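You operate a simulated robot arm through the tools that you are given. There is no shell and no other tool. Be economical: measure what you need, move in short steps, check, and stop when the job is done.

You run a simulated robot arm. Do the job below in one go: nothing can be reset, and whatever is moved stays where it is left.

## Task
Test both flat cores; 60 or harder goes in the green tray, softer in the orange.
Fine: stand the tester back.
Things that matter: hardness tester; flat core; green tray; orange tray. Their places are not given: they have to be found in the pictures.

The check looks at the end state, three seconds after you hand in, the way a careful person would. Anything else that was tipped, shoved, dropped, spilled or broken makes it a failure.

## Robot
A 7-joint arm with a two-finger parallel gripper, fixed in place. Base frame: the origin is at the foot of the arm, x ahead of it, y to its left, z up; the work surface is at about z = 803. Readings come in mm, degrees, newtons and seconds.
With the tool pointing down near the work surface it reaches from about 300 to 700 mm from the base axis. Its first joint turns from -66.0 to 66.0 degrees. Payload 1.57 kg.
The tool frame sits at the grasp point between the pads (the TCP): z along the fingers, y along the line on which they close. The tips reach 30 mm beyond it. Largest opening 110 mm; finger width 24, thickness 12; the body of the gripper, 48 by 112 mm, starts 78 mm behind the TCP.
Orientation is that of the tool frame in the base frame, as a unit quaternion [x, y, z, w]. With the fingers straight down and closing along the base's y, the tool's x points along the base's -x, its y along +y and its z along -z.

## Interface
- The arm moves only by the tool jog_arm. Its argument "moves" is a list of rows, each an object (a shift or turn left out is 0, a gripper value left out holds the last) with "offset": the shift along the tool's x, y, z in units of 30 mm (1.0 is 30 mm), a list of three; "rotation": the turn, a rotation vector about the tool's x, y, z in units of 5 degrees (1.0 is 5 degrees), a list of three. In form: [{"offset": [tx, ty, tz], "rotation": [wx, wy, wz]}, ...]. A call has 1 to 10 rows; each row shifts and turns the commanded pose from where the row before left it, along the tool's axes as they then stand. "hand" is the opening, from 0 (shut) to 1 (fully open), set as the call begins (left out, the last holds). A call with a number of a shift or a turn outside -1 to 1 is refused whole. Each row takes 0.2 s and may step no farther than 50 mm and 8.6 degrees from the row before; otherwise, or with a gripper value out of range, the whole call is refused. Where a pose cannot be reached the arm comes as near as it can. A force on the tool above 40 N (or 10 N above the force at the start of the call, whichever is more), or a blocked arm, ends the call early, and 0.2 s more pass. The fingers move at their own pace (about 108 mm/s each) and stop on an object; they squeeze with about 29 N. The grip force told is the motor's: it shows also when the fingers shut on nothing. Time passes only in rows, and 0.2 s behind the last, so rows that do not move let the fingers close. It gives the time, the measured TCP pose, the force on the tool (base axes), the opening and the grip force at its end, in the units of the frame above (readings bear some noise).
- Cameras (640 x 400 px; columns grow to the right, rows downward): "scene" is fixed at [164.8, -397, 1388.9]; the picture's right is [0.75, -0.66, 0.00], its down [-0.46, -0.53, -0.71] and it looks along [0.47, 0.54, -0.70] (base axes); focal length 343 px, centre (320, 200). "wrist" rides on the gripper at [-36, 0, -80] in the tool frame; the picture's right is [0.00, -1.00, 0.00], its down [0.97, 0.00, -0.24] and it looks along [0.24, 0.00, 0.97] (tool axes); focal length 218 px, centre (320, 200).
- capture(camera): a new picture of that camera. The clock stands still meanwhile.
- pixel_to_xyz(camera, pixels): for up to 12 pixels [column, row] of the newest picture of that camera ("zoom" is the newest enlarged one), the place [x, y, z] in the base frame of the surface seen there, good to about 2 mm. The clock stands still meanwhile.
- zoom(camera, box): a new picture of the part [left, top, right, bottom] of that camera's present view, enlarged. The clock stands still meanwhile.
- sign_off(): hands the job in; it is judged then, once.

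Go step by step. Measure first, check grasps and placings, and put right what went wrong. The budget is 80 turns and 38 pictures, counting those below and the enlarged ones. Unless the task says otherwise, let go and move clear before handing in, and close with one line.

The tools are called after "Request:" as a command line: name --argument value ..., lists and objects as JSON in quotes. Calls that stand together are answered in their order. jog_arm: Moves the arm, as the interface text tells. Its arguments: {"type":"object","properties":{"moves":{"type":"array"},"hand":{"type":"number"}},"required":["moves"]} The other tools are called the same way: capture (camera) takes a picture; pixel_to_xyz (camera, pixels) gives the place of the surface under pixels of a picture; zoom (camera, box) takes an enlarged picture of a part of a camera's view; sign_off () hands the job in.

At the start:

```text
time: 0.0
tcp_pos: [384.5, -136.7, 1032.1]
tcp_rot: [0.0, 1.0, -0.001, 0.0]
force: [0.0, -0.2, 0.4]
opening: 110.0
grasp_force: 0.1
```

scene: 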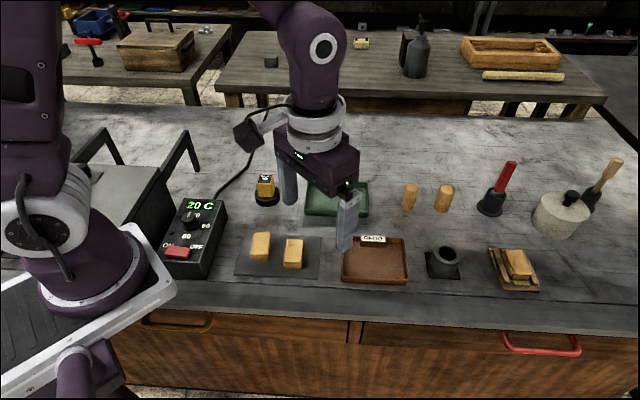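
wrist: 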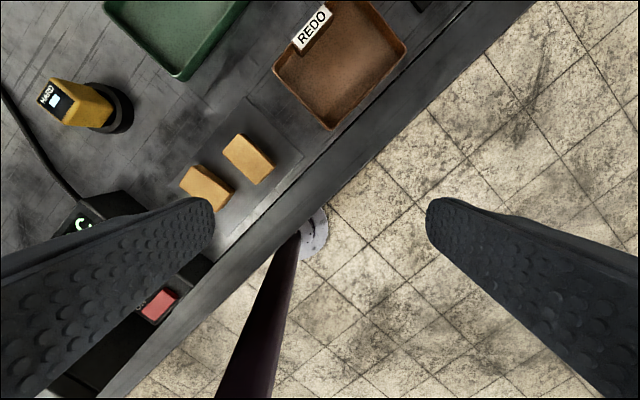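

The scene shows a yellow tester in a black stand near (265,188), two flat cores on a pad at (260,246) and (293,253), the green tray at (335,200) and the orange tray at (375,260). I'll enlarge these and measure them.

Request:
zoom --camera "scene" --box '[220, 160, 420, 290]'

Request:
zoom --camera "wrist" --box '[20, 40, 320, 230]'

Request:
pixel_to_xyz --camera "wrist" --pixels '[[75, 95], [55, 100], [110, 120], [248, 157], [206, 187], [235, 140], [255, 180], [183, 178], [222, 205], [340, 60], [190, 40], [170, 130]]'

```text
3.08 times, centred on (320, 225) of scene
```

zoom: 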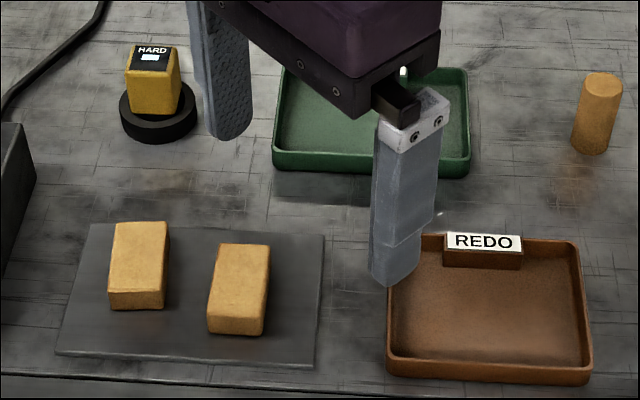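

```text
2.11 times, centred on (170, 135) of wrist
```

zoom: 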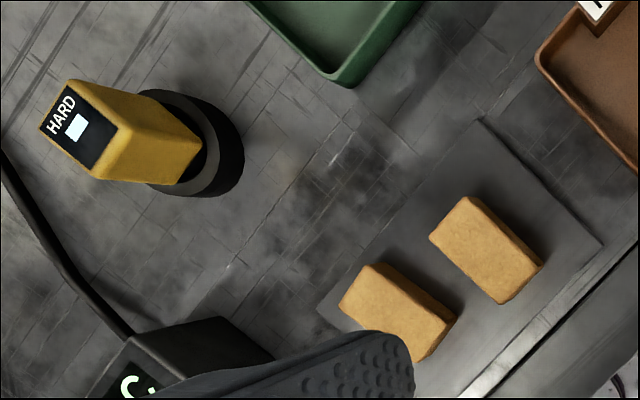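

```text
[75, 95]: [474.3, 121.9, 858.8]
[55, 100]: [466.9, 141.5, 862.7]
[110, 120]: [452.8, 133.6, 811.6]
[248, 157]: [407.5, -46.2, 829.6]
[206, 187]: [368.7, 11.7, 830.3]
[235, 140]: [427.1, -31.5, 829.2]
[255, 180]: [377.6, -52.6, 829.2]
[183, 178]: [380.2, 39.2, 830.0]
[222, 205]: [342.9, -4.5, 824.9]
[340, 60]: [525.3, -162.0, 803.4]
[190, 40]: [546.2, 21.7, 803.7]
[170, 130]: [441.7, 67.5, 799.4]
```

The screen at the tester's top reads about z 862 and the core tops are at z 829. I need the tester's corners and the core corners to get their angles.

Request:
pixel_to_xyz --camera "zoom" --pixels '[[72, 83], [42, 127], [100, 176], [118, 130], [198, 145], [185, 180], [467, 200], [433, 237], [498, 300], [540, 265], [375, 268], [342, 302]]'

Request:
pixel_to_xyz --camera "scene" --pixels '[[260, 176], [274, 178], [267, 185], [258, 195], [275, 195], [267, 205], [308, 213], [366, 215], [309, 183], [343, 281], [410, 281], [405, 240]]'

```text
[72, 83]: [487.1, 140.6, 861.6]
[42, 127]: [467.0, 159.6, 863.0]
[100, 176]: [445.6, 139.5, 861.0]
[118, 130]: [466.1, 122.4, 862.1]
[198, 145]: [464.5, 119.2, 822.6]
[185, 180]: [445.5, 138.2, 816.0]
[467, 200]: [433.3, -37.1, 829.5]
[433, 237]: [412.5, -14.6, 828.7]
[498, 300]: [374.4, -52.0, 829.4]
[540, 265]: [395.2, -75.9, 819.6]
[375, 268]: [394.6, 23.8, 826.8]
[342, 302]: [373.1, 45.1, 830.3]
```

```text
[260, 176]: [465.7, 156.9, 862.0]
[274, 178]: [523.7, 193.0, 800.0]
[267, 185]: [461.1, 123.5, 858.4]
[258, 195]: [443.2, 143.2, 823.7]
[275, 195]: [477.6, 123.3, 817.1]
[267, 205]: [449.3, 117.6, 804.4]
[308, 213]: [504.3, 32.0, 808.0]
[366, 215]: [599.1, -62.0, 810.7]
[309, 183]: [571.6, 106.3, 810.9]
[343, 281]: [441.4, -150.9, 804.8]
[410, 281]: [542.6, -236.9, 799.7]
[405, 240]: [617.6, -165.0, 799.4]
```

The tester is a 29 mm square centred near (466,140), with its top at z 862 and its sides at about 45°. The cores are about 31 x 53 mm at the same angle, so first I turn the tool 45°.

Request:
jog_arm --hand 0.6 --moves '[{"rotation": [0, 0, -1]}, {"rotation": [0, 0, -1]}, {"rotation": [0, 0, -1]}, {"rotation": [0, 0, -1]}, {"rotation": [0, 0, -1]}, {"rotation": [0, 0, -1]}, {"rotation": [0, 0, -1]}, {"rotation": [0, 0, -1]}, {"rotation": [0, 0, -1]}]'

```text
time: 2.0
tcp_pos: [384.1, -136.3, 1030.3]
tcp_rot: [-0.384, 0.923, 0.0, 0.0]
force: [0.4, 0.4, 0.3]
opening: 65.8
grasp_force: 0.0
```

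The tool now closes along 135° in the base frame, as wanted. Next I move above the tester at z 950.

Request:
jog_arm --moves '[{"offset": [-0.847, 0.458, 0.267]}, {"offset": [-0.847, 0.458, 0.267]}, {"offset": [-0.847, 0.458, 0.267]}, {"offset": [-0.847, 0.458, 0.267]}, {"offset": [-0.847, 0.458, 0.267]}, {"offset": [-0.847, 0.458, 0.267]}, {"offset": [-0.847, 0.458, 0.267]}, {"offset": [-0.847, 0.458, 0.267]}, {"offset": [-0.847, 0.458, 0.267]}, {"offset": [-0.847, 0.458, 0.267]}]'

Request:
capture --camera "wrist"

```text
time: 4.2
tcp_pos: [465.6, 141.0, 952.9]
tcp_rot: [-0.383, 0.924, 0.0, 0.001]
force: [-0.8, 0.4, 0.2]
opening: 65.9
grasp_force: 0.1
```

```text
33 pictures are left
```

wrist: 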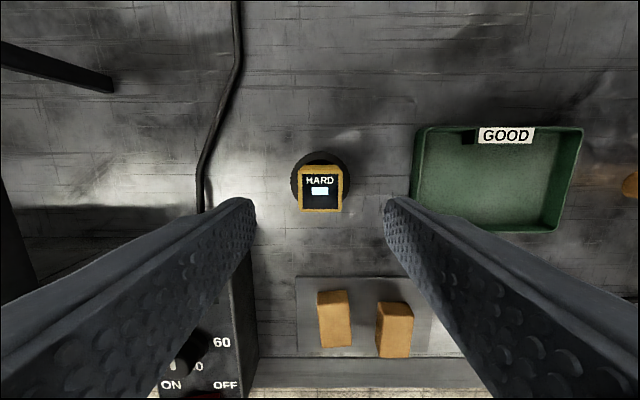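

The tester sits squarely between the fingers at (320,187). I'll measure its top, the ring, the cores and the tray walls in this view.

Request:
pixel_to_xyz --camera "wrist" --pixels '[[300, 168], [341, 168], [300, 210], [341, 210], [295, 175], [320, 154], [348, 185], [318, 292], [345, 291], [378, 304], [411, 304], [310, 350]]'

Request:
pixel_to_xyz --camera "wrist" --pixels '[[323, 345], [351, 345], [379, 355], [409, 355], [418, 200], [573, 135], [495, 180], [460, 215], [545, 215], [300, 280], [505, 136], [365, 320]]'

```text
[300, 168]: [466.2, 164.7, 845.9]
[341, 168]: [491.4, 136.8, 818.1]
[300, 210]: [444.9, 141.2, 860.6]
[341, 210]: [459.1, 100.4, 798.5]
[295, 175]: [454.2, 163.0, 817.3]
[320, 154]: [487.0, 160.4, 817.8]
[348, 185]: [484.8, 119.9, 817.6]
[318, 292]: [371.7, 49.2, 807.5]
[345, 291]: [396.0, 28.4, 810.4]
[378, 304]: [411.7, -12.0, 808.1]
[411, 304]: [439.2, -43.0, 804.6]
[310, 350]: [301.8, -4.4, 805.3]
```

```text
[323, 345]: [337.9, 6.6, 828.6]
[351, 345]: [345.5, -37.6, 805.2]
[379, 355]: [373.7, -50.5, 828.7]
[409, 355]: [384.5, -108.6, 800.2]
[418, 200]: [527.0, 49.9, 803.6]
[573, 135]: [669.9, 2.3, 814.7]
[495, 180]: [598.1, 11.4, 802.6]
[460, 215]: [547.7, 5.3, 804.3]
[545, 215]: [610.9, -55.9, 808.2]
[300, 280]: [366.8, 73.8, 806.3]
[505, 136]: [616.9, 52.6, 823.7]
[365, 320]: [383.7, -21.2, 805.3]
```

The ring top is at z 817.6, so TCP z 851.5 keeps the tips just above it. I'll lower there, with the fingers staying open.

Request:
jog_arm --moves '[{"offset": [0, 0, 0.845]}, {"offset": [0, 0, 0.845]}, {"offset": [0, 0, 0.845]}, {"offset": [0, 0, 0.8]}, {}]'

Request:
jog_arm --hand 0.0 --moves '[{}, {}, {}]'

Request:
capture --camera "wrist"

```text
time: 5.4
tcp_pos: [467.0, 140.3, 852.4]
tcp_rot: [-0.382, 0.924, 0.0, 0.0]
force: [-0.3, -0.1, 0.9]
opening: 66.1
grasp_force: 0.1
```

```text
time: 6.2
tcp_pos: [466.2, 141.4, 851.5]
tcp_rot: [-0.383, 0.924, 0.0, 0.0]
force: [0.2, -0.1, -0.3]
opening: 35.6
grasp_force: 29.4
```

```text
32 pictures are left
```

wrist: 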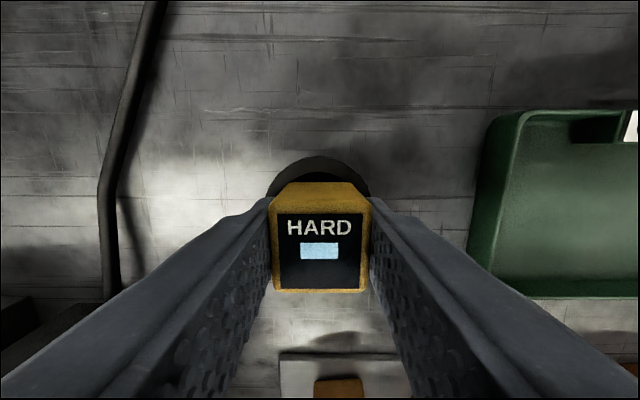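

The fingers stopped on the tester at 35.6 mm with 29 N, and the screen is readable from the wrist. I'll lift it about 75 mm and look at its lower end.

Request:
jog_arm --moves '[{"offset": [0, 0, -0.3]}, {"offset": [0, 0, -0.5]}, {"offset": [0, 0, -0.8]}, {"offset": [0, 0, -0.9]}, {}]'

Request:
zoom --camera "scene" --box '[200, 110, 360, 210]'

```text
time: 7.4
tcp_pos: [467.8, 139.2, 926.3]
tcp_rot: [-0.382, 0.924, 0.0, -0.001]
force: [0.2, 0.1, -2.1]
opening: 35.6
grasp_force: 28.3
```

```text
4.00 times, centred on (280, 160) of scene
```

zoom: 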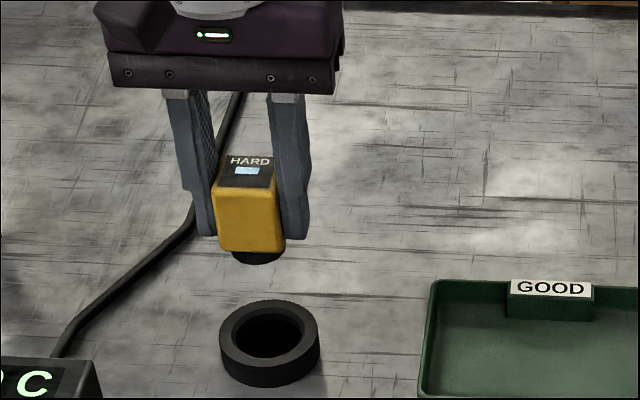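

The tester is held square and has a round black foot below its body. I'll carry it above the right core, centred at (404,-45).

Request:
jog_arm --moves '[{"offset": [0.835, -0.411, 0]}, {"offset": [0.835, -0.411, 0]}, {"offset": [0.835, -0.411, 0]}, {"offset": [0.835, -0.411, 0]}, {"offset": [0.835, -0.411, 0]}, {"offset": [0.835, -0.411, 0]}, {"offset": [0.835, -0.411, 0]}, {}]'

Request:
zoom --camera "scene" --box '[210, 170, 370, 270]'

```text
time: 9.2
tcp_pos: [405.1, -46.3, 928.6]
tcp_rot: [-0.383, 0.924, 0.0, 0.0]
force: [-0.2, -0.3, -1.7]
opening: 35.5
grasp_force: 29.0
```

```text
4.00 times, centred on (290, 220) of scene
```

zoom: 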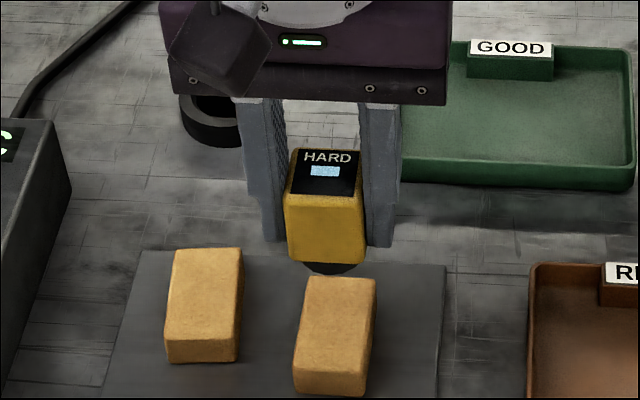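

It's over the right core. I'll lower 45 mm, then creep down in 2 mm rows until contact force shows.

Request:
jog_arm --moves '[{"offset": [0, 0, 0.75]}, {"offset": [0, 0, 0.5]}, {}]'

Request:
jog_arm --moves '[{"offset": [0, 0, 0.1]}, {"offset": [0, 0, 0.07]}, {"offset": [0, 0, 0.07]}, {"offset": [0, 0, 0.07]}]'

```text
time: 10.0
tcp_pos: [403.5, -45.1, 890.0]
tcp_rot: [-0.382, 0.924, 0.001, -0.001]
force: [0.6, -0.4, -1.2]
opening: 35.8
grasp_force: 28.3
```

```text
time: 11.0
tcp_pos: [404.1, -44.3, 879.5]
tcp_rot: [-0.382, 0.924, 0.0, 0.001]
force: [1.0, 0.1, -1.8]
opening: 35.7
grasp_force: 28.8
```

No contact yet at TCP z 879.5. I keep creeping down.

Request:
jog_arm --moves '[{"offset": [0, 0, 0.07]}, {"offset": [0, 0, 0.07]}, {"offset": [0, 0, 0.05]}, {}]'

Request:
zoom --camera "scene" --box '[230, 190, 350, 270]'

```text
time: 12.0
tcp_pos: [405.2, -44.7, 873.4]
tcp_rot: [-0.383, 0.924, -0.001, 0.0]
force: [-0.2, -1.9, 25.4]
opening: 35.8
grasp_force: 28.8
```

```text
5.00 times, centred on (290, 230) of scene
```

zoom: 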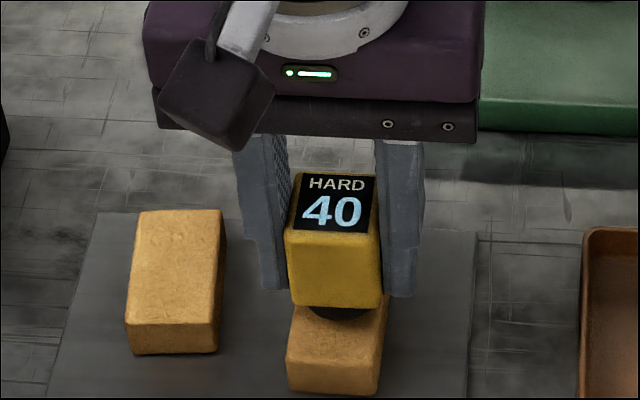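

Contact at 25 N and the screen reads 40. I'll hold a little longer to see whether the reading is stable.

Request:
jog_arm --moves '[{}, {}, {}, {}, {}, {}]'

Request:
zoom --camera "wrist" --box '[220, 150, 420, 300]'

```text
time: 13.4
tcp_pos: [404.1, -44.7, 873.9]
tcp_rot: [-0.383, 0.924, 0.0, 0.0]
force: [1.1, -1.3, 24.2]
opening: 35.7
grasp_force: 28.8
```

```text
2.67 times, centred on (320, 225) of wrist
```

zoom: 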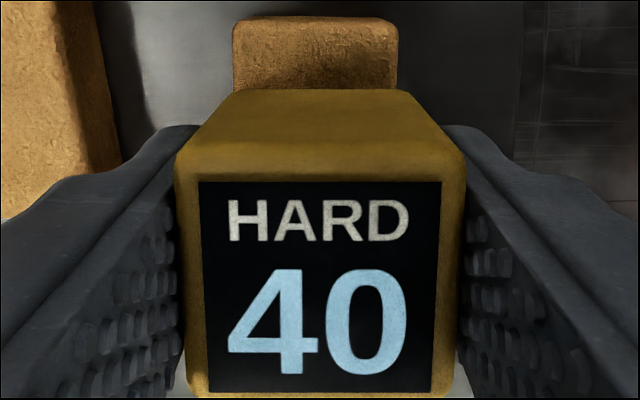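

The reading stays at 40, so the right core is soft and goes in orange. I'll lift and shift over the left core, centred at (366,15).

Request:
jog_arm --moves '[{"offset": [0, 0, -0.4]}, {"offset": [0, 0, -0.5]}, {"offset": [-0.171, 0.768, 0]}, {"offset": [-0.171, 0.768, 0]}, {"offset": [-0.171, 0.768, 0]}, {}]'

Request:
jog_arm --moves '[{"offset": [0, 0, 0.4]}, {"offset": [0, 0, 0.25]}, {"offset": [0, 0, 0.1]}, {"offset": [0, 0, 0.07]}, {"offset": [0, 0, 0.07]}, {}]'

Request:
zoom --camera "scene" --box '[210, 190, 330, 270]'

```text
time: 14.8
tcp_pos: [368.8, 14.1, 899.5]
tcp_rot: [-0.382, 0.924, 0.0, 0.0]
force: [0.5, 0.3, -1.5]
opening: 36.0
grasp_force: 29.2
```

```text
time: 16.2
tcp_pos: [366.7, 14.7, 872.7]
tcp_rot: [-0.383, 0.924, 0.0, 0.0]
force: [-1.8, -1.4, 19.7]
opening: 35.4
grasp_force: 29.3
```

```text
5.00 times, centred on (270, 230) of scene
```

zoom: 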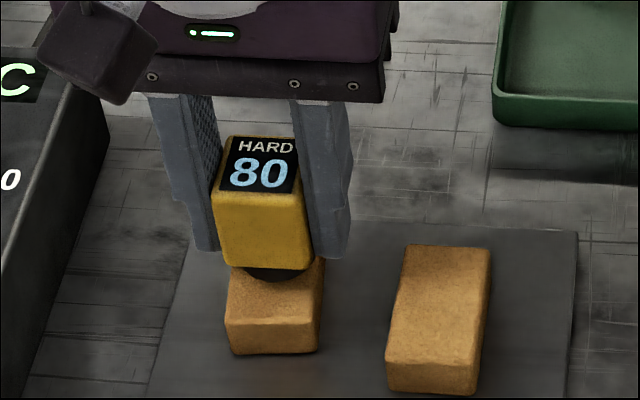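

The left core reads 80 at 20 N. I'll hold briefly and confirm.

Request:
jog_arm --moves '[{}, {}, {}, {}, {}, {}]'

Request:
zoom --camera "wrist" --box '[220, 150, 420, 300]'

```text
time: 17.6
tcp_pos: [365.9, 15.1, 873.8]
tcp_rot: [-0.382, 0.924, 0.0, 0.0]
force: [0.6, -0.9, 24.0]
opening: 35.6
grasp_force: 29.0
```

```text
2.67 times, centred on (320, 225) of wrist
```

zoom: 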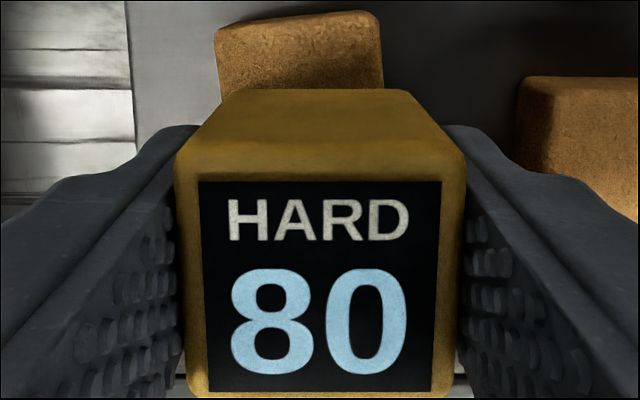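

The left core is confirmed at 80, so it goes in green. I'll lift and carry the tester back above its stand, reversing the same offsets.

Request:
jog_arm --moves '[{"offset": [0, 0, -0.84]}, {"offset": [0, 0, -0.9]}, {"offset": [-0.8887, 0.0955, 0]}, {"offset": [-0.8887, 0.0955, 0]}, {"offset": [-0.8887, 0.0955, 0]}, {"offset": [-0.8887, 0.0955, 0]}, {"offset": [-0.8887, 0.0955, 0]}, {"offset": [-0.8885, 0.0955, 0]}, {}, {}]'

Request:
jog_arm --moves '[{"offset": [0, 0, 0.8]}, {"offset": [0, 0, 0.7]}, {"offset": [0, 0, 0.5]}, {}, {}]'

Request:
zoom --camera "scene" --box '[210, 140, 330, 220]'

```text
time: 19.8
tcp_pos: [468.1, 140.2, 926.7]
tcp_rot: [-0.382, 0.924, 0.0, 0.001]
force: [0.3, -0.3, -1.9]
opening: 35.2
grasp_force: 28.9
```

```text
time: 21.0
tcp_pos: [467.7, 141.3, 865.9]
tcp_rot: [-0.384, 0.924, 0.0, 0.0]
force: [-0.7, 0.4, -1.6]
opening: 35.9
grasp_force: 29.3
```

```text
5.00 times, centred on (270, 180) of scene
```

zoom: 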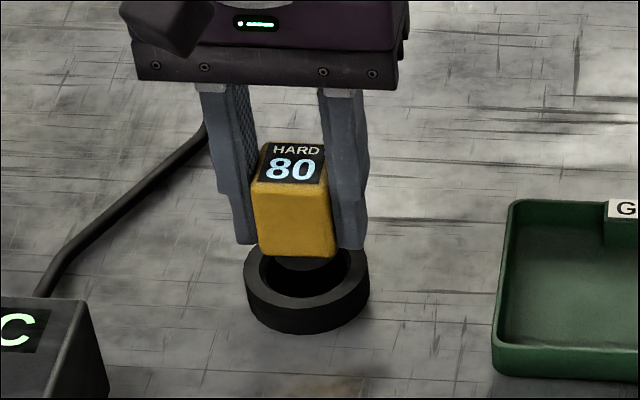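

The foot is centred over the ring hole, with about 15 mm to go. I'll lower slowly to the original grasp height.

Request:
jog_arm --moves '[{"offset": [0, 0, 0.15]}, {"offset": [0, 0, 0.15]}, {"offset": [0, 0, 0.1]}, {"offset": [0, 0, 0.05]}, {"offset": [0, 0, 0.04]}, {}]'

Request:
zoom --camera "scene" --box '[210, 140, 330, 220]'

```text
time: 22.4
tcp_pos: [467.9, 140.1, 850.8]
tcp_rot: [-0.383, 0.924, 0.0, 0.0]
force: [-0.6, 0.6, -1.4]
opening: 35.8
grasp_force: 29.1
```

```text
5.00 times, centred on (270, 180) of scene
```

zoom: 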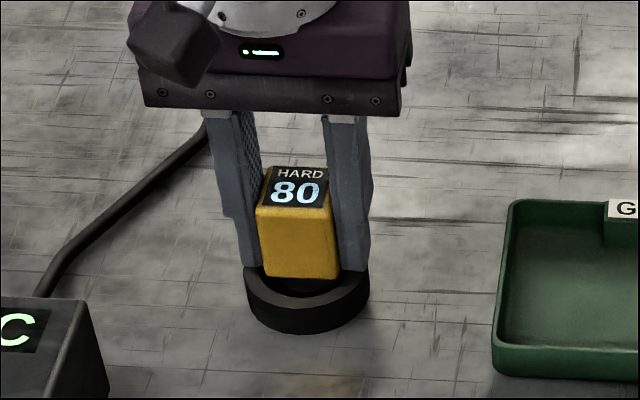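

There is no contact force, and the body looks slightly higher in the ring than at the start. I'll measure the tester's top.

Request:
pixel_to_xyz --camera "zoom" --pixels '[[272, 172], [325, 174], [267, 202], [322, 205], [297, 250], [297, 274], [297, 285], [257, 275], [300, 305]]'

```text
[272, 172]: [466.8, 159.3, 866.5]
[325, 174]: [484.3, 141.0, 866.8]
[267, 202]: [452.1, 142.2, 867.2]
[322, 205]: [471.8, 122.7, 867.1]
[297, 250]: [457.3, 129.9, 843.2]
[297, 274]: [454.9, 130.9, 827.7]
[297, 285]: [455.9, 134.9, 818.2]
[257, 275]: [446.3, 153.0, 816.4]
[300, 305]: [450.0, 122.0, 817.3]
```

The tester slid about 5 mm up in the grip during the presses, so its foot hangs 4–5 mm high inside the ring. I'll lower 3.5 mm more, keeping the tips just above the ring, and watch the force.

Request:
jog_arm --moves '[{"offset": [0, 0, 0.06]}, {"offset": [0, 0, 0.055]}, {}, {}]'

```text
time: 23.4
tcp_pos: [468.2, 140.9, 848.2]
tcp_rot: [-0.383, 0.924, 0.0, 0.0]
force: [0.0, -0.9, -1.8]
opening: 35.4
grasp_force: 28.9
```

There is still no contact, and about 1 mm remains. I'll open gently so it seats itself.

Request:
jog_arm --hand 0.38 --moves '[{}, {}]'

Request:
jog_arm --hand 0.6 --moves '[{}, {}]'

Request:
jog_arm --moves '[{"offset": [0, 0, -0.7]}, {"offset": [0, 0, -1]}, {"offset": [0, 0, -1]}, {}]'

Request:
capture --camera "wrist"

Request:
zoom --camera "scene" --box '[210, 150, 330, 230]'

Request:
pixel_to_xyz --camera "zoom" --pixels '[[272, 140], [300, 150]]'

```text
time: 24.0
tcp_pos: [467.4, 141.3, 848.6]
tcp_rot: [-0.383, 0.924, 0.0, 0.0]
force: [-0.1, 0.3, -0.5]
opening: 41.8
grasp_force: 0.1
```

```text
time: 24.6
tcp_pos: [468.2, 140.4, 848.5]
tcp_rot: [-0.383, 0.924, 0.0, -0.001]
force: [-0.2, -0.4, 0.0]
opening: 65.9
grasp_force: 0.1
```

```text
time: 25.6
tcp_pos: [465.5, 141.2, 928.6]
tcp_rot: [-0.382, 0.924, 0.001, 0.0]
force: [-0.1, 0.3, 0.1]
opening: 66.2
grasp_force: 0.1
```

```text
23 pictures are left
```

wrist: 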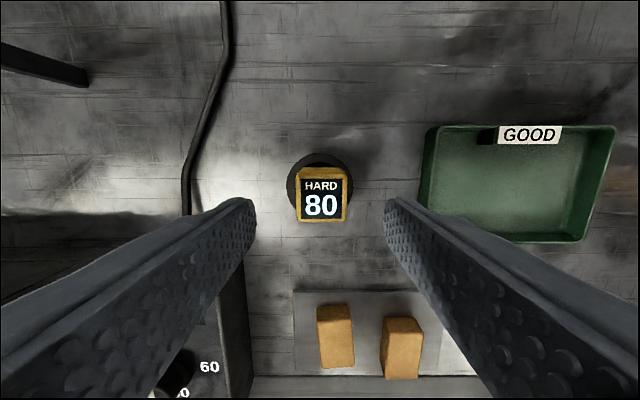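

```text
5.00 times, centred on (270, 190) of scene
```

zoom: 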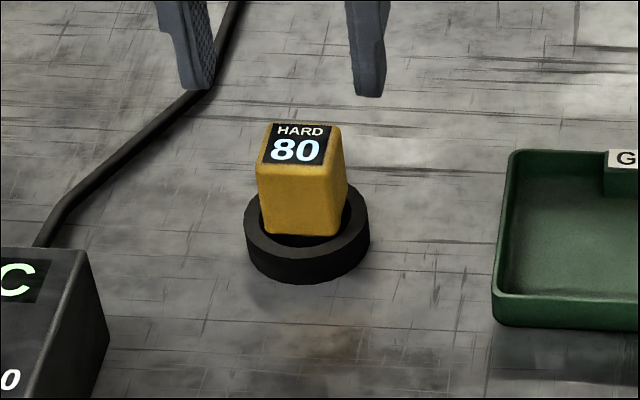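

```text
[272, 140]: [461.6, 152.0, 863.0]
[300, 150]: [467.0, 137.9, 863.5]
```

The tester stands in its ring again with its top at z 863. I'll check its tilt from the top corners and re-measure both cores from this view.

Request:
pixel_to_xyz --camera "zoom" --pixels '[[266, 128], [335, 130], [262, 165], [328, 168], [300, 185], [300, 230], [343, 195], [340, 150]]'

Request:
pixel_to_xyz --camera "wrist" --pixels '[[320, 308], [349, 306], [323, 365], [352, 364], [385, 320], [419, 320], [385, 375], [416, 376], [440, 215], [575, 230], [520, 185], [598, 140]]'

```text
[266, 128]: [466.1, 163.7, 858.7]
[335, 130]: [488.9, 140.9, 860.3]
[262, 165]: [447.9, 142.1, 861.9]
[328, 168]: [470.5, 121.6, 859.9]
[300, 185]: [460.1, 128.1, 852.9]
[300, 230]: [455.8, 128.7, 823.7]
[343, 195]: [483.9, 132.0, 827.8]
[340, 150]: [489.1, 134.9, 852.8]
```

```text
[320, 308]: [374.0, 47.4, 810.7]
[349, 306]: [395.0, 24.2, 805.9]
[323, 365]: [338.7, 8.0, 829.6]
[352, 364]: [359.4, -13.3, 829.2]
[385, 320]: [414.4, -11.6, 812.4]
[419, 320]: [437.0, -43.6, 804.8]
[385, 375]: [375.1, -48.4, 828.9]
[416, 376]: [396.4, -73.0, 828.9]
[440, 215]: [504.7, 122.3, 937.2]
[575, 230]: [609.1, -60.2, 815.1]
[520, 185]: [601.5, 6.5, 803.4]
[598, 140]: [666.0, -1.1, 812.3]
```

The tester is back in its starting pose. The left core (80) is centred at (366.7,16.5), so I'll go above it with a 55 mm opening.

Request:
jog_arm --hand 0.5 --moves '[{"offset": [0.8815, -0.0935, 0]}, {"offset": [0.8815, -0.0935, 0]}, {"offset": [0.8815, -0.0935, 0]}, {"offset": [0.8815, -0.0935, 0]}, {"offset": [0.8815, -0.0935, 0]}, {"offset": [0.8815, -0.0935, 0]}, {}, {"offset": [0, 0, 0.9]}, {}]'

Request:
capture --camera "wrist"

```text
time: 27.6
tcp_pos: [366.4, 16.7, 902.2]
tcp_rot: [-0.384, 0.924, 0.0, 0.0]
force: [0.0, -0.3, -0.1]
opening: 55.0
grasp_force: 0.0
```

```text
21 pictures are left
```

wrist: 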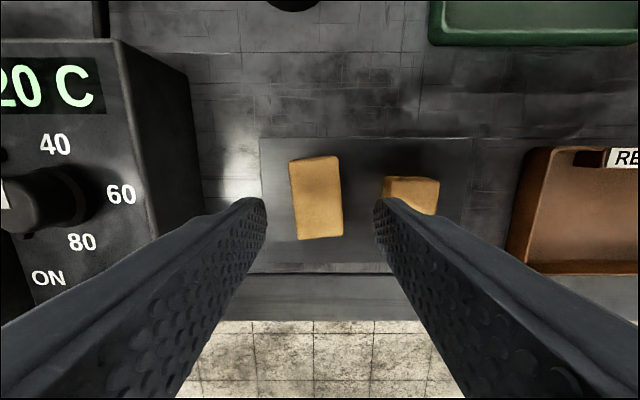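

The core lies between the fingers, turned about 3° from them. I'll turn the tool to match and lower to z 838.

Request:
jog_arm --moves '[{"rotation": [0, 0, -0.6]}, {"offset": [0, 0, 0.8]}, {"offset": [0, 0, 0.8]}, {"offset": [0, 0, 0.56]}, {}, {}]'

Request:
jog_arm --hand 0.0 --moves '[{}, {}, {}]'

Request:
jog_arm --moves '[{"offset": [0, 0, -0.4]}, {"offset": [0, 0, -0.8]}, {"offset": [0, 0, -0.9]}, {"rotation": [0, 0, 0.6]}, {}]'

Request:
capture --camera "wrist"

```text
time: 29.0
tcp_pos: [367.9, 17.1, 836.2]
tcp_rot: [-0.407, 0.914, 0.001, -0.001]
force: [-0.4, -0.1, 0.0]
opening: 54.8
grasp_force: 0.1
```

```text
time: 29.8
tcp_pos: [367.1, 15.1, 837.4]
tcp_rot: [-0.407, 0.914, 0.001, -0.001]
force: [-0.9, 0.5, -0.2]
opening: 35.4
grasp_force: 28.6
```

```text
time: 31.0
tcp_pos: [366.8, 16.4, 900.9]
tcp_rot: [-0.383, 0.924, 0.0, 0.0]
force: [-0.2, -0.8, 0.2]
opening: 35.1
grasp_force: 29.3
```

```text
20 pictures are left
```

wrist: 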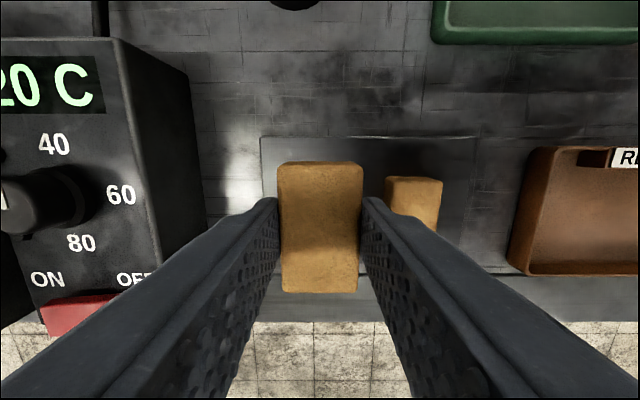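

The core is held cleanly at 35 mm. I'll carry it over the middle of the green tray at (582,12).

Request:
jog_arm --moves '[{"offset": [-0.7104, -0.7387, 0]}, {"offset": [-0.7104, -0.7387, 0]}, {"offset": [-0.7104, -0.7387, 0]}, {"offset": [-0.7104, -0.7387, 0]}, {"offset": [-0.7104, -0.7387, 0]}, {"offset": [-0.7104, -0.7387, 0]}, {"offset": [-0.7104, -0.7387, 0]}, {}, {}]'

Request:
capture --camera "wrist"

Request:
capture --camera "scene"

```text
time: 33.0
tcp_pos: [583.6, 11.0, 900.2]
tcp_rot: [-0.383, 0.924, 0.0, 0.0]
force: [0.6, -0.1, -1.0]
opening: 35.1
grasp_force: 29.0
```

```text
19 pictures are left
```

wrist: 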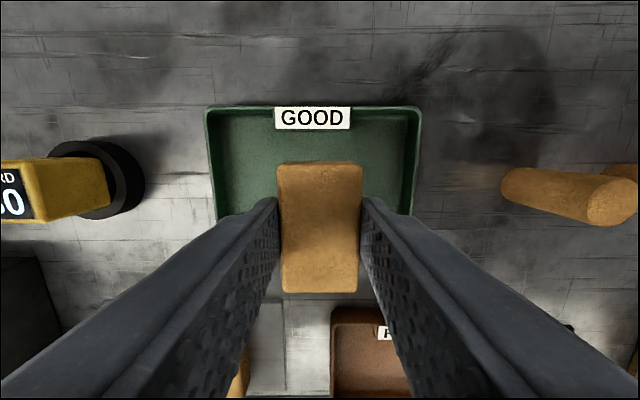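

```text
18 pictures are left
```

scene: 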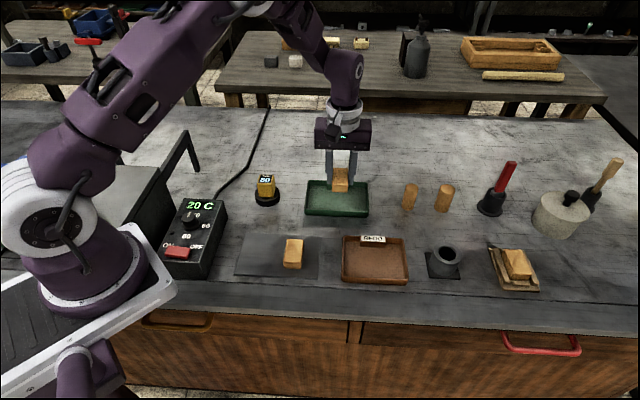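

The core is above the green tray with both side walls well outside the fingers. I'll measure the tray's rim and floor before lowering.

Request:
pixel_to_xyz --camera "scene" --pixels '[[306, 212], [368, 214], [309, 182], [367, 183], [320, 200], [355, 205], [342, 270], [408, 279], [345, 237], [405, 240], [372, 262], [373, 239]]'

Request:
pixel_to_xyz --camera "wrist" --pixels '[[208, 112], [418, 112], [250, 180], [390, 180], [312, 128]]'

```text
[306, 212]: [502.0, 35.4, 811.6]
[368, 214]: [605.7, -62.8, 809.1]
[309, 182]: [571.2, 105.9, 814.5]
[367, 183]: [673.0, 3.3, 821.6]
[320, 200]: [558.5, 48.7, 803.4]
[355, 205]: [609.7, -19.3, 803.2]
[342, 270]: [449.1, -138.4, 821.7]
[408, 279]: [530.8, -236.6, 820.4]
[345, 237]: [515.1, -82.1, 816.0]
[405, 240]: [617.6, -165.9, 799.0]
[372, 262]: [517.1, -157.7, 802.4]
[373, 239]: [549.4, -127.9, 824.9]
```

```text
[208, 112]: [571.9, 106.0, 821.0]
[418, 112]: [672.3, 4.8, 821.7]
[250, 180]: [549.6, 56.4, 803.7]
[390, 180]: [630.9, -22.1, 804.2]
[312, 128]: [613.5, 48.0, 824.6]
```

The tray centre is near (588,20) with its floor at z 803.5, so the core fits with good margins. I'll lower 63 mm, gently at the end.

Request:
jog_arm --moves '[{"offset": [0, 0, 0.8]}, {"offset": [0, 0, 0.8]}, {"offset": [0, 0, 0.35]}, {"offset": [0, 0, 0.1]}, {"offset": [0, 0, 0.06]}, {}, {}]'

```text
time: 34.6
tcp_pos: [582.9, 12.3, 837.0]
tcp_rot: [-0.383, 0.924, 0.0, 0.001]
force: [-0.3, -0.3, -0.4]
opening: 34.8
grasp_force: 28.9
```

There is no contact yet. One small step down more, then I release and rise.

Request:
jog_arm --moves '[{"offset": [0, 0, 0.03]}, {}]'

Request:
jog_arm --hand 0.5 --moves '[{}, {}]'

Request:
jog_arm --moves '[{"offset": [0, 0, -0.7]}, {"offset": [0, 0, -0.9]}, {"offset": [0, 0, -0.59]}, {}]'

Request:
zoom --camera "scene" --box '[240, 160, 420, 280]'

```text
time: 35.2
tcp_pos: [583.5, 10.5, 835.5]
tcp_rot: [-0.382, 0.924, -0.001, 0.0]
force: [-0.6, -0.1, -0.1]
opening: 35.2
grasp_force: 29.1
```

```text
time: 35.8
tcp_pos: [582.3, 11.8, 836.9]
tcp_rot: [-0.382, 0.924, 0.001, 0.0]
force: [-0.4, 0.3, 0.1]
opening: 55.0
grasp_force: 0.0
```

```text
time: 36.8
tcp_pos: [582.8, 11.4, 902.8]
tcp_rot: [-0.383, 0.924, 0.0, 0.0]
force: [0.1, 0.4, 0.4]
opening: 55.1
grasp_force: 0.1
```

```text
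3.33 times, centred on (330, 220) of scene
```

zoom: 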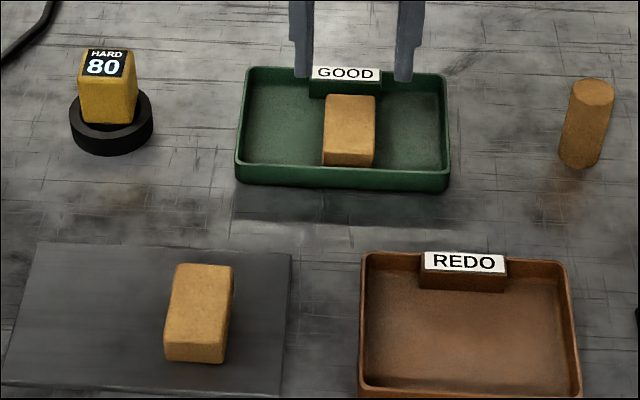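

The hard core lies flat in the green tray. Now I go above the soft core at (404,-44).

Request:
jog_arm --moves '[{"offset": [0.7853, 0.4114, 0]}, {"offset": [0.7853, 0.4114, 0]}, {"offset": [0.7853, 0.4114, 0]}, {"offset": [0.7853, 0.4114, 0]}, {"offset": [0.7853, 0.4114, 0]}, {"offset": [0.7853, 0.4114, 0]}, {"offset": [0.7853, 0.4114, 0]}, {}, {}]'

Request:
capture --camera "wrist"

```text
time: 38.8
tcp_pos: [406.4, -41.8, 901.0]
tcp_rot: [-0.383, 0.924, 0.0, 0.0]
force: [0.1, 0.3, -0.2]
opening: 55.1
grasp_force: 0.0
```

```text
16 pictures are left
```

wrist: 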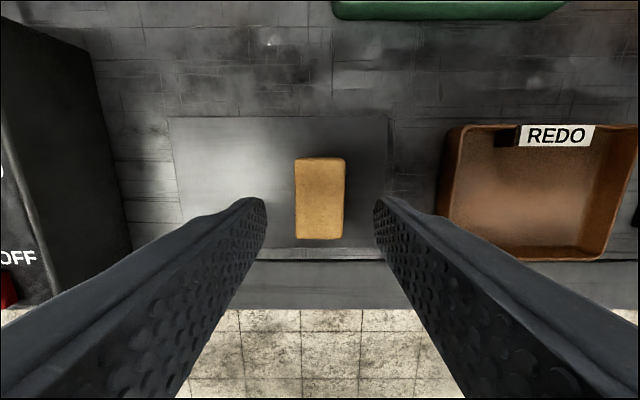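

The soft core is centred between the fingers and aligned with them. I'll lower, grip and lift.

Request:
jog_arm --moves '[{"offset": [0, 0, 0.8]}, {"offset": [0, 0, 0.8]}, {"offset": [0, 0, 0.56]}, {}, {}]'

Request:
jog_arm --hand 0.0 --moves '[{}, {}, {}]'

Request:
jog_arm --moves '[{"offset": [0, 0, -0.4]}, {"offset": [0, 0, -0.8]}, {"offset": [0, 0, -0.9]}, {}]'

Request:
capture --camera "wrist"

Request:
pixel_to_xyz --camera "wrist" --pixels '[[465, 128], [610, 260], [465, 250], [530, 200], [560, 220], [560, 135]]'

```text
time: 40.0
tcp_pos: [405.6, -43.5, 837.0]
tcp_rot: [-0.383, 0.924, 0.0, 0.0]
force: [0.5, 0.3, -0.2]
opening: 54.7
grasp_force: 0.0
```

```text
time: 40.8
tcp_pos: [404.4, -43.1, 837.2]
tcp_rot: [-0.382, 0.924, 0.0, 0.0]
force: [0.9, -0.6, 0.3]
opening: 35.4
grasp_force: 28.8
```

```text
time: 41.8
tcp_pos: [405.3, -43.9, 901.0]
tcp_rot: [-0.383, 0.924, 0.0, 0.0]
force: [-0.7, -0.3, -0.5]
opening: 34.9
grasp_force: 29.5
```

```text
15 pictures are left
```

wrist: 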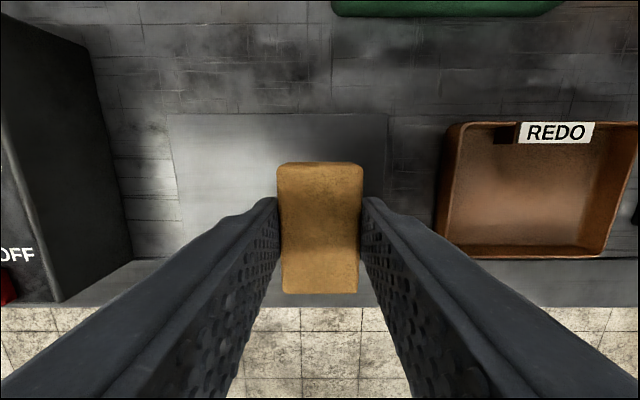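

```text
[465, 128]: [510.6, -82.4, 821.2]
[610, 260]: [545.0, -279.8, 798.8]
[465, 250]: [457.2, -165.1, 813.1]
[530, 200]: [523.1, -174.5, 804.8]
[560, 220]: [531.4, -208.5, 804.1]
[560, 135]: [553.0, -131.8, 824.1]
```

The core is held at 35 mm, and the orange tray centre is near (524,-162). I'll carry the core to (519,-167).

Request:
jog_arm --moves '[{"offset": [0.0345, -0.9357, 0]}, {"offset": [0.0345, -0.9357, 0]}, {"offset": [0.0345, -0.9357, 0]}, {"offset": [0.0345, -0.9357, 0]}, {"offset": [0.0345, -0.9357, 0]}, {"offset": [0.0345, -0.9357, 0]}, {}, {}]'

Request:
capture --camera "wrist"

Request:
zoom --camera "scene" --box '[300, 190, 450, 300]'

```text
time: 43.6
tcp_pos: [519.0, -166.2, 900.9]
tcp_rot: [-0.383, 0.924, 0.0, 0.0]
force: [-0.5, 0.4, -0.9]
opening: 35.2
grasp_force: 29.1
```

```text
14 pictures are left
```

wrist: 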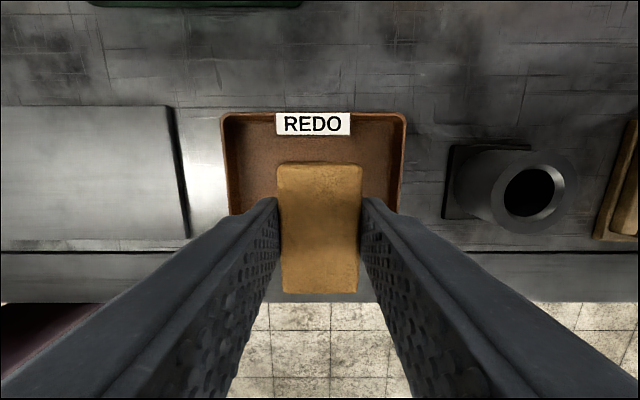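

```text
3.64 times, centred on (375, 245) of scene
```

zoom: 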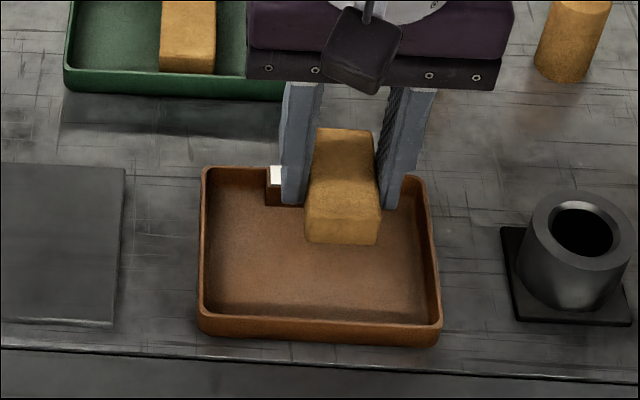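

It's centred over the orange tray, with the walls at columns 222 and 405. I'll lower 63 mm.

Request:
jog_arm --moves '[{"offset": [0, 0, 0.8]}, {"offset": [0, 0, 0.8]}, {"offset": [0, 0, 0.35]}, {"offset": [0, 0, 0.1]}, {"offset": [0, 0, 0.06]}, {"offset": [0, 0, 0.03]}, {}]'

Request:
jog_arm --hand 0.5 --moves '[{}, {}]'

Request:
jog_arm --moves '[{"offset": [0, 0, -0.7]}, {"offset": [0, 0, -0.9]}, {"offset": [0, 0, -0.9]}, {"offset": [0, 0, -1]}, {"offset": [0, 0, -1]}, {}]'

Request:
capture --camera "scene"

Request:
zoom --camera "scene" --box '[240, 170, 430, 295]'

```text
time: 45.2
tcp_pos: [520.6, -168.7, 837.3]
tcp_rot: [-0.383, 0.924, 0.0, -0.001]
force: [0.1, 0.7, -0.2]
opening: 34.9
grasp_force: 29.1
```

```text
time: 45.8
tcp_pos: [520.1, -168.1, 836.0]
tcp_rot: [-0.383, 0.924, 0.0, 0.001]
force: [0.8, 0.2, -0.2]
opening: 55.2
grasp_force: 0.0
```

```text
time: 47.2
tcp_pos: [518.8, -167.1, 971.6]
tcp_rot: [-0.382, 0.924, 0.0, 0.0]
force: [0.0, -1.0, 0.2]
opening: 54.7
grasp_force: 0.0
```

```text
12 pictures are left
```

scene: 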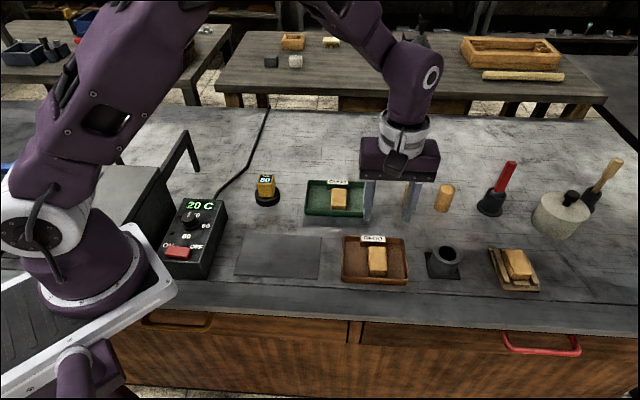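

```text
3.20 times, centred on (335, 232) of scene
```

zoom: 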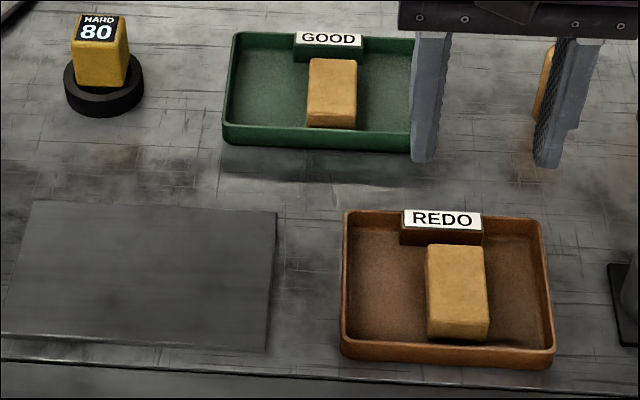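

Both cores lie flat in their trays, the tester stands in its ring and the arm is clear. Nothing else was disturbed, so I'm handing in.

Request:
sign_off

```text
The job is handed in.
```

I tested both flat cores: the one reading 80 is in the green tray, the one reading 40 is in the orange tray, and the tester is back in its stand.
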